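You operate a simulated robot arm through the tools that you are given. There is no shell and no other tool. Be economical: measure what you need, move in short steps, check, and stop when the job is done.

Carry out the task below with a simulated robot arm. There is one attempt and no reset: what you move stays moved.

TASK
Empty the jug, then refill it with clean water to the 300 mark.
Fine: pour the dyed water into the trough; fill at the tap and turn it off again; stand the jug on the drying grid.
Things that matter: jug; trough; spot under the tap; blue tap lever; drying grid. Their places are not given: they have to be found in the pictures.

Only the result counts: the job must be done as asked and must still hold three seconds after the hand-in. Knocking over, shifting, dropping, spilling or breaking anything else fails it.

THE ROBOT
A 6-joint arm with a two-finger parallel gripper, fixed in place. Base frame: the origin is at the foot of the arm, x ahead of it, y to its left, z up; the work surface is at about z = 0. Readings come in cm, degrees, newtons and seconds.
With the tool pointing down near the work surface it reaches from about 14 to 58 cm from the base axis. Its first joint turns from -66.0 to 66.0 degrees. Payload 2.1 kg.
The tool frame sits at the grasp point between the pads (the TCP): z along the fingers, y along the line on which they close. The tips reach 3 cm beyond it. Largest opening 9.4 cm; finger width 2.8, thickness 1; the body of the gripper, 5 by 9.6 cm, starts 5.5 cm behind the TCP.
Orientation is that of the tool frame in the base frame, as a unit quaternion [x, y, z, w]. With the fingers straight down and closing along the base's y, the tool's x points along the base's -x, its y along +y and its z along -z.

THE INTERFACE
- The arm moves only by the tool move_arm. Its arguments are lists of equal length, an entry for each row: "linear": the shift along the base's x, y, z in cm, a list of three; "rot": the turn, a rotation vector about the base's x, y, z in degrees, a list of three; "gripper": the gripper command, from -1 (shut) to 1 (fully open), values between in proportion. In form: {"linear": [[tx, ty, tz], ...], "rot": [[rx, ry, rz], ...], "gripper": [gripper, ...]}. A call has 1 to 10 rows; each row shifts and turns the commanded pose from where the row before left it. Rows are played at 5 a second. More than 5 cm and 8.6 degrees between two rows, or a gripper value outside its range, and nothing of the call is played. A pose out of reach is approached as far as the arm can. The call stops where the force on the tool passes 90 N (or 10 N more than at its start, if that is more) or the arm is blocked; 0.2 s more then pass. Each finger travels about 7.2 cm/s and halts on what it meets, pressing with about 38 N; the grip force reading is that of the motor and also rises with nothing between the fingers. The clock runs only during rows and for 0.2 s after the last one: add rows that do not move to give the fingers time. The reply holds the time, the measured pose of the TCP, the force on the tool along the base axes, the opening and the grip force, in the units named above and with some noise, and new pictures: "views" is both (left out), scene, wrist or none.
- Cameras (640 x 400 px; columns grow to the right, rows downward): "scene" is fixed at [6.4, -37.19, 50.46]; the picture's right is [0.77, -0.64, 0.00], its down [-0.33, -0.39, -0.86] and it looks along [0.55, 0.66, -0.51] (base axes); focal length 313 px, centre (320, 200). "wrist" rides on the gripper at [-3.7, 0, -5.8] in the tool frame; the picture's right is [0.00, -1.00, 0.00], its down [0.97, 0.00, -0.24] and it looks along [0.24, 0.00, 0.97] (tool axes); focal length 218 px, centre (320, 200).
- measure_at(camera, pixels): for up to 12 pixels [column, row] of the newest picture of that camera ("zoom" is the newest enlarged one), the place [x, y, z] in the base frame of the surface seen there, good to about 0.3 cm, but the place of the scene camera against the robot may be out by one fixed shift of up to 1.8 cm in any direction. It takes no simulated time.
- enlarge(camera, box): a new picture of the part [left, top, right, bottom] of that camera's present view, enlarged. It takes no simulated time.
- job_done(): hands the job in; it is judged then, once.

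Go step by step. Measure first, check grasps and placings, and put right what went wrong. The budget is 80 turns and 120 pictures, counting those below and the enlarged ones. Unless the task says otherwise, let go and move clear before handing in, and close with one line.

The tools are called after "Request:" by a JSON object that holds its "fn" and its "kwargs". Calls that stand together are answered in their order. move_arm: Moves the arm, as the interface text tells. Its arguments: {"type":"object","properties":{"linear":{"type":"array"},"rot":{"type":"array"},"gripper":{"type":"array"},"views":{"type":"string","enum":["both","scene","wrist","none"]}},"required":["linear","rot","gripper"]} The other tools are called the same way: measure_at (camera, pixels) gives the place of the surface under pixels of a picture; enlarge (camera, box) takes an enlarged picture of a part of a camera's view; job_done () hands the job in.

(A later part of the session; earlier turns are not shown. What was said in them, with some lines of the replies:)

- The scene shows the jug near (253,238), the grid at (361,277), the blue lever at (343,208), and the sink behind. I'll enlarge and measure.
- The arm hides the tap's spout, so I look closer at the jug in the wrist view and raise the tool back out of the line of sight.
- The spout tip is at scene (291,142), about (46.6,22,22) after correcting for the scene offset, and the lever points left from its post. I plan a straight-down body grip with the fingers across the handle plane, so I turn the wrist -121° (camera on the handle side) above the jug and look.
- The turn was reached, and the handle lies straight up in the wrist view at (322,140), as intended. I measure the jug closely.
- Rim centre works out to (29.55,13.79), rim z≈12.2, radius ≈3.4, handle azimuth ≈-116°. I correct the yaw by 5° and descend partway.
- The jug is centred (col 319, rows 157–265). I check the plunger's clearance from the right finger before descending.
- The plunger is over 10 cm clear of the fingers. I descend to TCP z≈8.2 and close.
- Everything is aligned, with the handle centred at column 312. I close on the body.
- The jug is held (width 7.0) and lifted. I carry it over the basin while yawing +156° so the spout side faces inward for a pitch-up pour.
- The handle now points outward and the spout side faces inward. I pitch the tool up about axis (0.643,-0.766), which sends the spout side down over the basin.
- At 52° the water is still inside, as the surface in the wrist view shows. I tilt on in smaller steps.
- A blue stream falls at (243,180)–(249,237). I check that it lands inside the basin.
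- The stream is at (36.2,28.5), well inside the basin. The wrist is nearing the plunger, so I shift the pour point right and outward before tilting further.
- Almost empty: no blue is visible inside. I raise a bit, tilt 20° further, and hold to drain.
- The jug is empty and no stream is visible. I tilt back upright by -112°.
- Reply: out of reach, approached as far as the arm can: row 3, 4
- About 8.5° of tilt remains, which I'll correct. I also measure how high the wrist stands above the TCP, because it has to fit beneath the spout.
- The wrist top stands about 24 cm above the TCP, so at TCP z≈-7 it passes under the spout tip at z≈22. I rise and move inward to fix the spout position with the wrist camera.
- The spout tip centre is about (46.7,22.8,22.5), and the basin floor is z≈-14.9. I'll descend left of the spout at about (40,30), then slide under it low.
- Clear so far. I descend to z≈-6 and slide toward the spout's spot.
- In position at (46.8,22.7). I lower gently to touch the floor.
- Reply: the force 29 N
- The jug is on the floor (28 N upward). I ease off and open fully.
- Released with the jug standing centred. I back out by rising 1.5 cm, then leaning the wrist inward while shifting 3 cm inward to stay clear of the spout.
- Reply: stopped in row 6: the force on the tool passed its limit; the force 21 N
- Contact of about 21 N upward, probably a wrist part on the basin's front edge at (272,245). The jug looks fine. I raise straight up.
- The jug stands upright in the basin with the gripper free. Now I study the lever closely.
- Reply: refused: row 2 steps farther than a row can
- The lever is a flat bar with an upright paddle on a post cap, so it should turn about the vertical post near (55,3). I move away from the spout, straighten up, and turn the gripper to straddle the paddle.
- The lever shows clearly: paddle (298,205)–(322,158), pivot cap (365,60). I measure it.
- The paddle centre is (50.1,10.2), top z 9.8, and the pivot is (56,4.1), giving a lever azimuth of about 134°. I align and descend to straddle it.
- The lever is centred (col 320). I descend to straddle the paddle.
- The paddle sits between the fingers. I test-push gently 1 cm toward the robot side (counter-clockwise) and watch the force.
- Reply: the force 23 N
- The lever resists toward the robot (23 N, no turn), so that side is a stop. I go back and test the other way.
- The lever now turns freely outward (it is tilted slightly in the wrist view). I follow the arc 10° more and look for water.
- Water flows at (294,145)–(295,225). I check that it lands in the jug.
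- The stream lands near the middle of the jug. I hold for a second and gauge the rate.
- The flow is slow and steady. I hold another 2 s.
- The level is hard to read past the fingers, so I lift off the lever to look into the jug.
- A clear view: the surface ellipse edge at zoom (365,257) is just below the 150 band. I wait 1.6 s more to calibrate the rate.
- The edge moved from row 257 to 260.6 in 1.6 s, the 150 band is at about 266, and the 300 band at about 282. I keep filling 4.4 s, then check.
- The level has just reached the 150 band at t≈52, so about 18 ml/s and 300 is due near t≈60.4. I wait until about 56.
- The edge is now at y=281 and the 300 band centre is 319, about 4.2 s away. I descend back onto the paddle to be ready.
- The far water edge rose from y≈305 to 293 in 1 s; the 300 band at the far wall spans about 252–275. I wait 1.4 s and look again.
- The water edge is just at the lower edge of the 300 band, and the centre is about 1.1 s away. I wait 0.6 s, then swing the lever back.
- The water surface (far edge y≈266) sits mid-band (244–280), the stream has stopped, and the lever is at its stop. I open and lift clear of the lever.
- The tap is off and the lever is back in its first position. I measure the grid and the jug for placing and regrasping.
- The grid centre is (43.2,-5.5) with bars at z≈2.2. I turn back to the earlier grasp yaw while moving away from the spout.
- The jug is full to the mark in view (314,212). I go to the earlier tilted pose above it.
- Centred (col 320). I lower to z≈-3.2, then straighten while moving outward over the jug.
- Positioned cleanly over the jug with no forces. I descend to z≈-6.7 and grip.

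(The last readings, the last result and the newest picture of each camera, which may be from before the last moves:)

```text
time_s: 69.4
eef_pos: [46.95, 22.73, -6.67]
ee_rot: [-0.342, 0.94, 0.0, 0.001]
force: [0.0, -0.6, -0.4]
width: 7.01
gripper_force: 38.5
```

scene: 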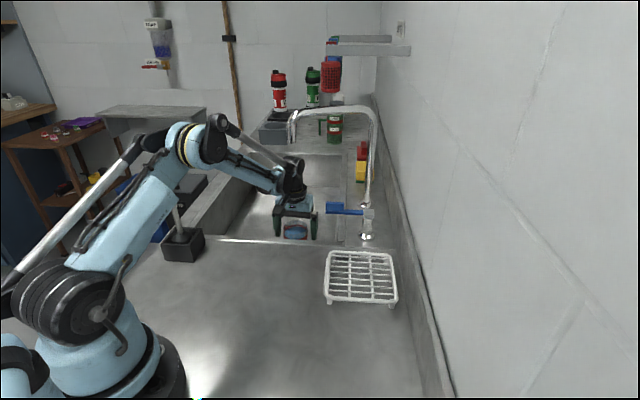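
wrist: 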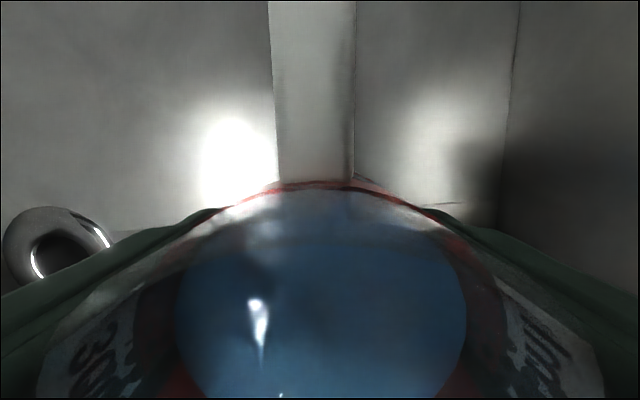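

Gripped at width 7.0. I lift 1 cm and slide gently left, out from under the spout.

Request:
{"fn": "move_arm", "kwargs": {"linear": [[0, 0, 0.4], [0, 0, 0.6], [-0.5, 0.5, 0], [-0.8, 0.9, 0], [-1, 1.1, 0], [-1.1, 1.2, 0], [-1.1, 1.2, 0], [-1, 1.1, 0], [-0.8, 0.8, 0], [-0.5, 0.5, 0]], "rot": [[0, 0, 0], [0, 0, 0], [0, 0, 0], [0, 0, 0], [0, 0, 0], [0, 0, 0], [0, 0, 0], [0, 0, 0], [0, 0, 0], [0, 0, 0]], "gripper": [-1, -1, -1, -1, -1, -1, -1, -1, -1, -1], "views": "both"}}

```text
time_s: 71.6
eef_pos: [40.08, 29.99, -5.63]
ee_rot: [-0.343, 0.939, 0.001, 0.002]
force: [-0.1, -0.1, -3.8]
width: 6.97
gripper_force: 37.7
```

scene: 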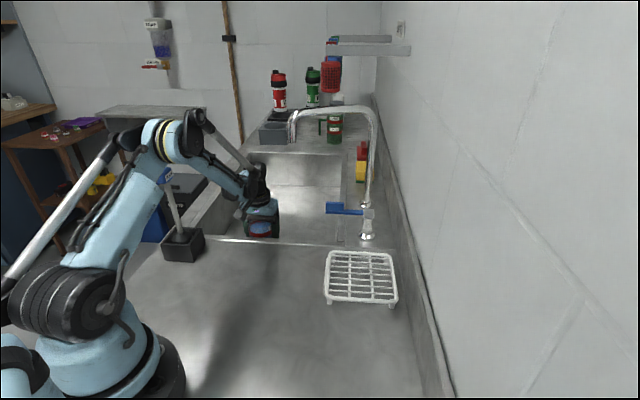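
wrist: 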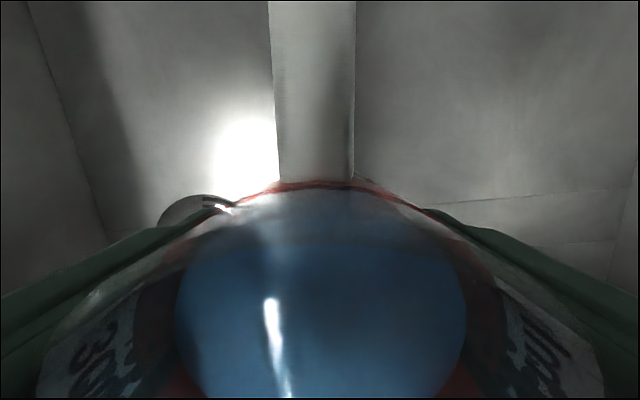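

Weight 3.8 N, held steady. I rise gently.

Request:
{"fn": "move_arm", "kwargs": {"linear": [[0, 0, 1], [0, 0, 2], [0, 0, 2.8], [0, 0, 3], [0, 0, 3], [0, 0, 3], [0, 0, 3], [0, 0, 2.5], [0, 0, 1.5], [0, 0, 0.7]], "rot": [[0, 0, 0], [0, 0, 0], [0, 0, 0], [0, 0, 0], [0, 0, 0], [0, 0, 0], [0, 0, 0], [0, 0, 0], [0, 0, 0], [0, 0, 0]], "gripper": [-1, -1, -1, -1, -1, -1, -1, -1, -1, -1], "views": "none"}}

Request:
{"fn": "move_arm", "kwargs": {"linear": [[-0.5, -0.6, 0], [-0.8, -1.2, 0], [-1, -2, 0], [-1, -2.4, 0], [-0.8, -2.5, 0], [-0.5, -2.5, 0], [0, -2.5, 0], [0, -2.5, 0], [0, -2, 0], [0, -1, 0]], "rot": [[0, 0, 0], [0, 0, 0], [0, 0, 0], [0, 0, 0], [0, 0, 0], [0, 0, 0], [0, 0, 0], [0, 0, 0], [0, 0, 0], [0, 0, 0]], "gripper": [-1, -1, -1, -1, -1, -1, -1, -1, -1, -1], "views": "scene"}}

```text
time_s: 73.8
eef_pos: [40.08, 29.99, 16.8]
ee_rot: [-0.343, 0.939, 0.0, 0.001]
force: [-0.8, 0.3, -3.2]
width: 6.99
gripper_force: 38.0
```

```text
time_s: 76.0
eef_pos: [35.53, 10.77, 16.82]
ee_rot: [-0.342, 0.94, 0.001, 0.0]
force: [0.3, -0.1, -3.5]
width: 6.98
gripper_force: 37.7
```

scene: 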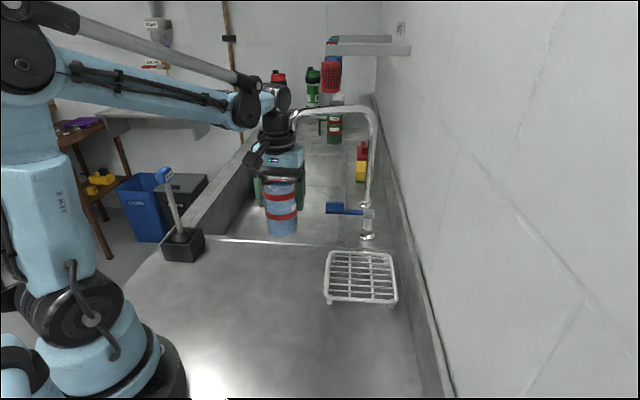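

The jug is upright with clean water at the upper band. I carry it over the grid centre.

Request:
{"fn": "move_arm", "kwargs": {"linear": [[0.2, -0.8, 0], [0.4, -1.6, 0], [0.7, -2, 0], [0.9, -2.2, 0], [1.1, -2.2, 0], [1.1, -2.2, 0], [1.1, -2, 0], [1, -1.6, 0], [0.7, -1, 0], [0.5, -0.7, 0]], "rot": [[0, 0, 0], [0, 0, 0], [0, 0, 0], [0, 0, 0], [0, 0, 0], [0, 0, 0], [0, 0, 0], [0, 0, 0], [0, 0, 0], [0, 0, 0]], "gripper": [-1, -1, -1, -1, -1, -1, -1, -1, -1, -1], "views": "both"}}

```text
time_s: 78.2
eef_pos: [43.4, -5.48, 16.81]
ee_rot: [-0.341, 0.94, 0.0, 0.001]
force: [-1.2, -0.4, -4.5]
width: 7.0
gripper_force: 38.2
```

scene: 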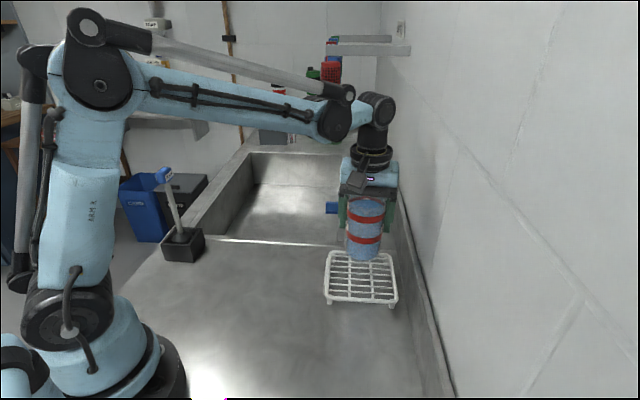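
wrist: 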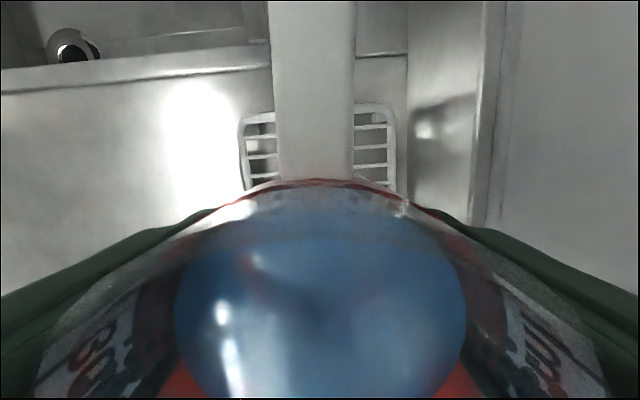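

Over the grid. I lower most of the way, then finely to contact.

Request:
{"fn": "move_arm", "kwargs": {"linear": [[0, 0, -1], [0, 0, -1.6], [0, 0, -1.6], [0, 0, -1], [0, 0, -0.4], [0, 0, -0.2], [0, 0, 0]], "rot": [[0, 0, 0], [0, 0, 0], [0, 0, 0], [0, 0, 0], [0, 0, 0], [0, 0, 0], [0, 0, 0]], "gripper": [-1, -1, -1, -1, -1, -1, -1], "views": "scene"}}

Request:
{"fn": "enlarge", "kwargs": {"camera": "scene", "box": [300, 180, 430, 310]}}

```text
time_s: 79.8
eef_pos: [43.12, -5.5, 11.08]
ee_rot: [-0.342, 0.94, 0.001, 0.0]
force: [-0.5, 0.6, -3.7]
width: 6.98
gripper_force: 38.2
```

scene: 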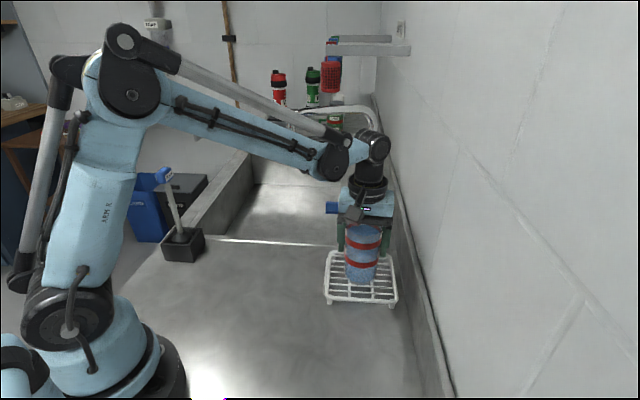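

```text
3.08 times, centred on (365, 245) of scene
```

zoom: 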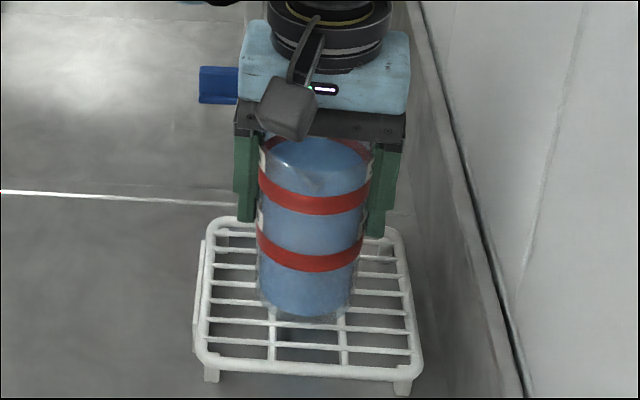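

The jug hovers just above the bars near the grid's centre. I lower finely.

Request:
{"fn": "move_arm", "kwargs": {"linear": [[0, 0, -0.25], [0, 0, -0.2], [0, 0, -0.1], [0, 0, 0]], "rot": [[0, 0, 0], [0, 0, 0], [0, 0, 0], [0, 0, 0]], "gripper": [-1, -1, -1, -1], "views": "none"}}

```text
time_s: 80.8
eef_pos: [43.32, -5.57, 10.55]
ee_rot: [-0.342, 0.94, 0.0, 0.001]
force: [-3.2, -1.7, 27.7]
width: 6.99
gripper_force: 38.1
```

Contact (27.7 N upward). I ease off slightly and release.

Request:
{"fn": "move_arm", "kwargs": {"linear": [[0, 0, 0.12], [0, 0, 0], [0, 0, 0], [0, 0, 0], [0, 0, 0]], "rot": [[0, 0, 0], [0, 0, 0], [0, 0, 0], [0, 0, 0], [0, 0, 0]], "gripper": [-1, 0.6, 1, 1, 1], "views": "both"}}

```text
time_s: 82.0
eef_pos: [43.17, -5.37, 10.58]
ee_rot: [-0.342, 0.94, 0.001, 0.002]
force: [-0.4, -0.2, -0.4]
width: 9.42
gripper_force: 0.0
```

scene: 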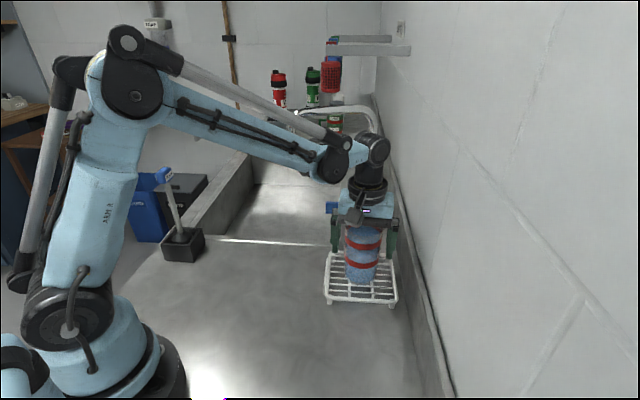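
wrist: 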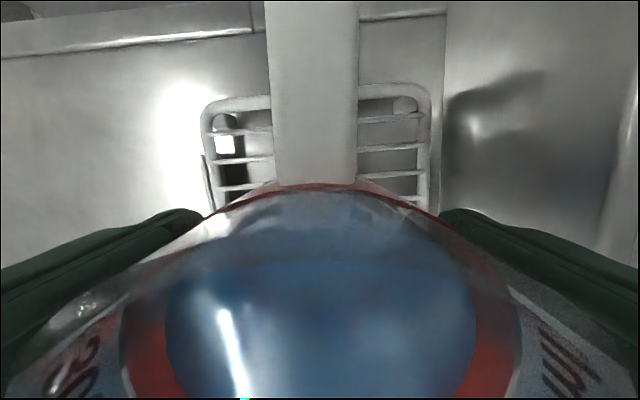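

The jug stands on the grid with the fingers open. I lift straight up and then back.

Request:
{"fn": "move_arm", "kwargs": {"linear": [[0, 0, 1.5], [0, 0, 3], [0, 0, 4], [0, 0, 4], [0, 0, 3], [-3, 1, 2], [-4, 1, 0], [-4, 1, 0], [0, 0, 0]], "rot": [[0, 0, 0], [0, 0, 0], [0, 0, 0], [0, 0, 0], [0, 0, 0], [0, 0, 0], [0, 0, 0], [0, 0, 0], [0, 0, 0]], "gripper": [1, 1, 1, 1, 1, 1, 1, 1, 1], "views": "scene"}}

Request:
{"fn": "enlarge", "kwargs": {"camera": "scene", "box": [310, 180, 420, 310]}}

```text
time_s: 84.0
eef_pos: [32.13, -2.43, 28.06]
ee_rot: [-0.342, 0.94, 0.0, 0.001]
force: [-0.3, 0.4, -0.8]
width: 9.39
gripper_force: 0.1
```

scene: 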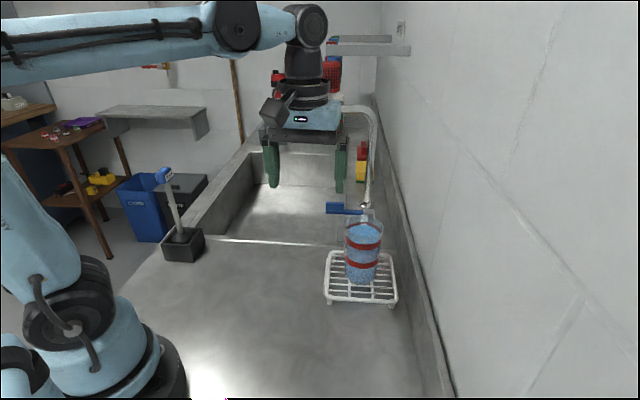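

```text
3.08 times, centred on (365, 245) of scene
```

zoom: 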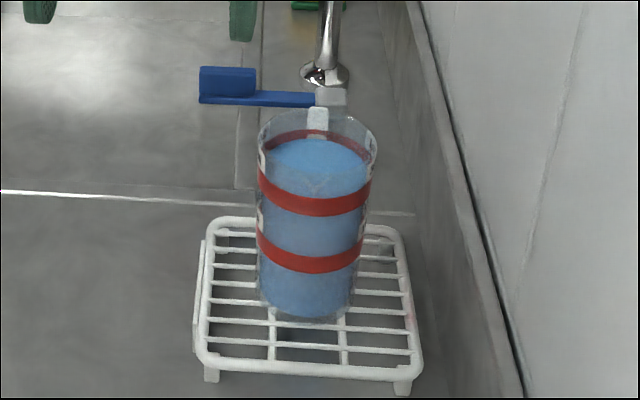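

The jug stands upright on the grid with the water within the 300 band, the lever is shut, no stream is running, and the arm is clear. I hand in.

Request:
{"fn": "job_done", "kwargs": {}}

```text
The job is handed in.
```

I emptied the dyed water into the trough, refilled the jug with clean water to the 300 mark, shut the tap, and stood the jug on the drying grid. While I was backing the gripper away from the jug, it pressed once on something, probably the trough's front edge (about 21 N). I saw nothing shift or spill.
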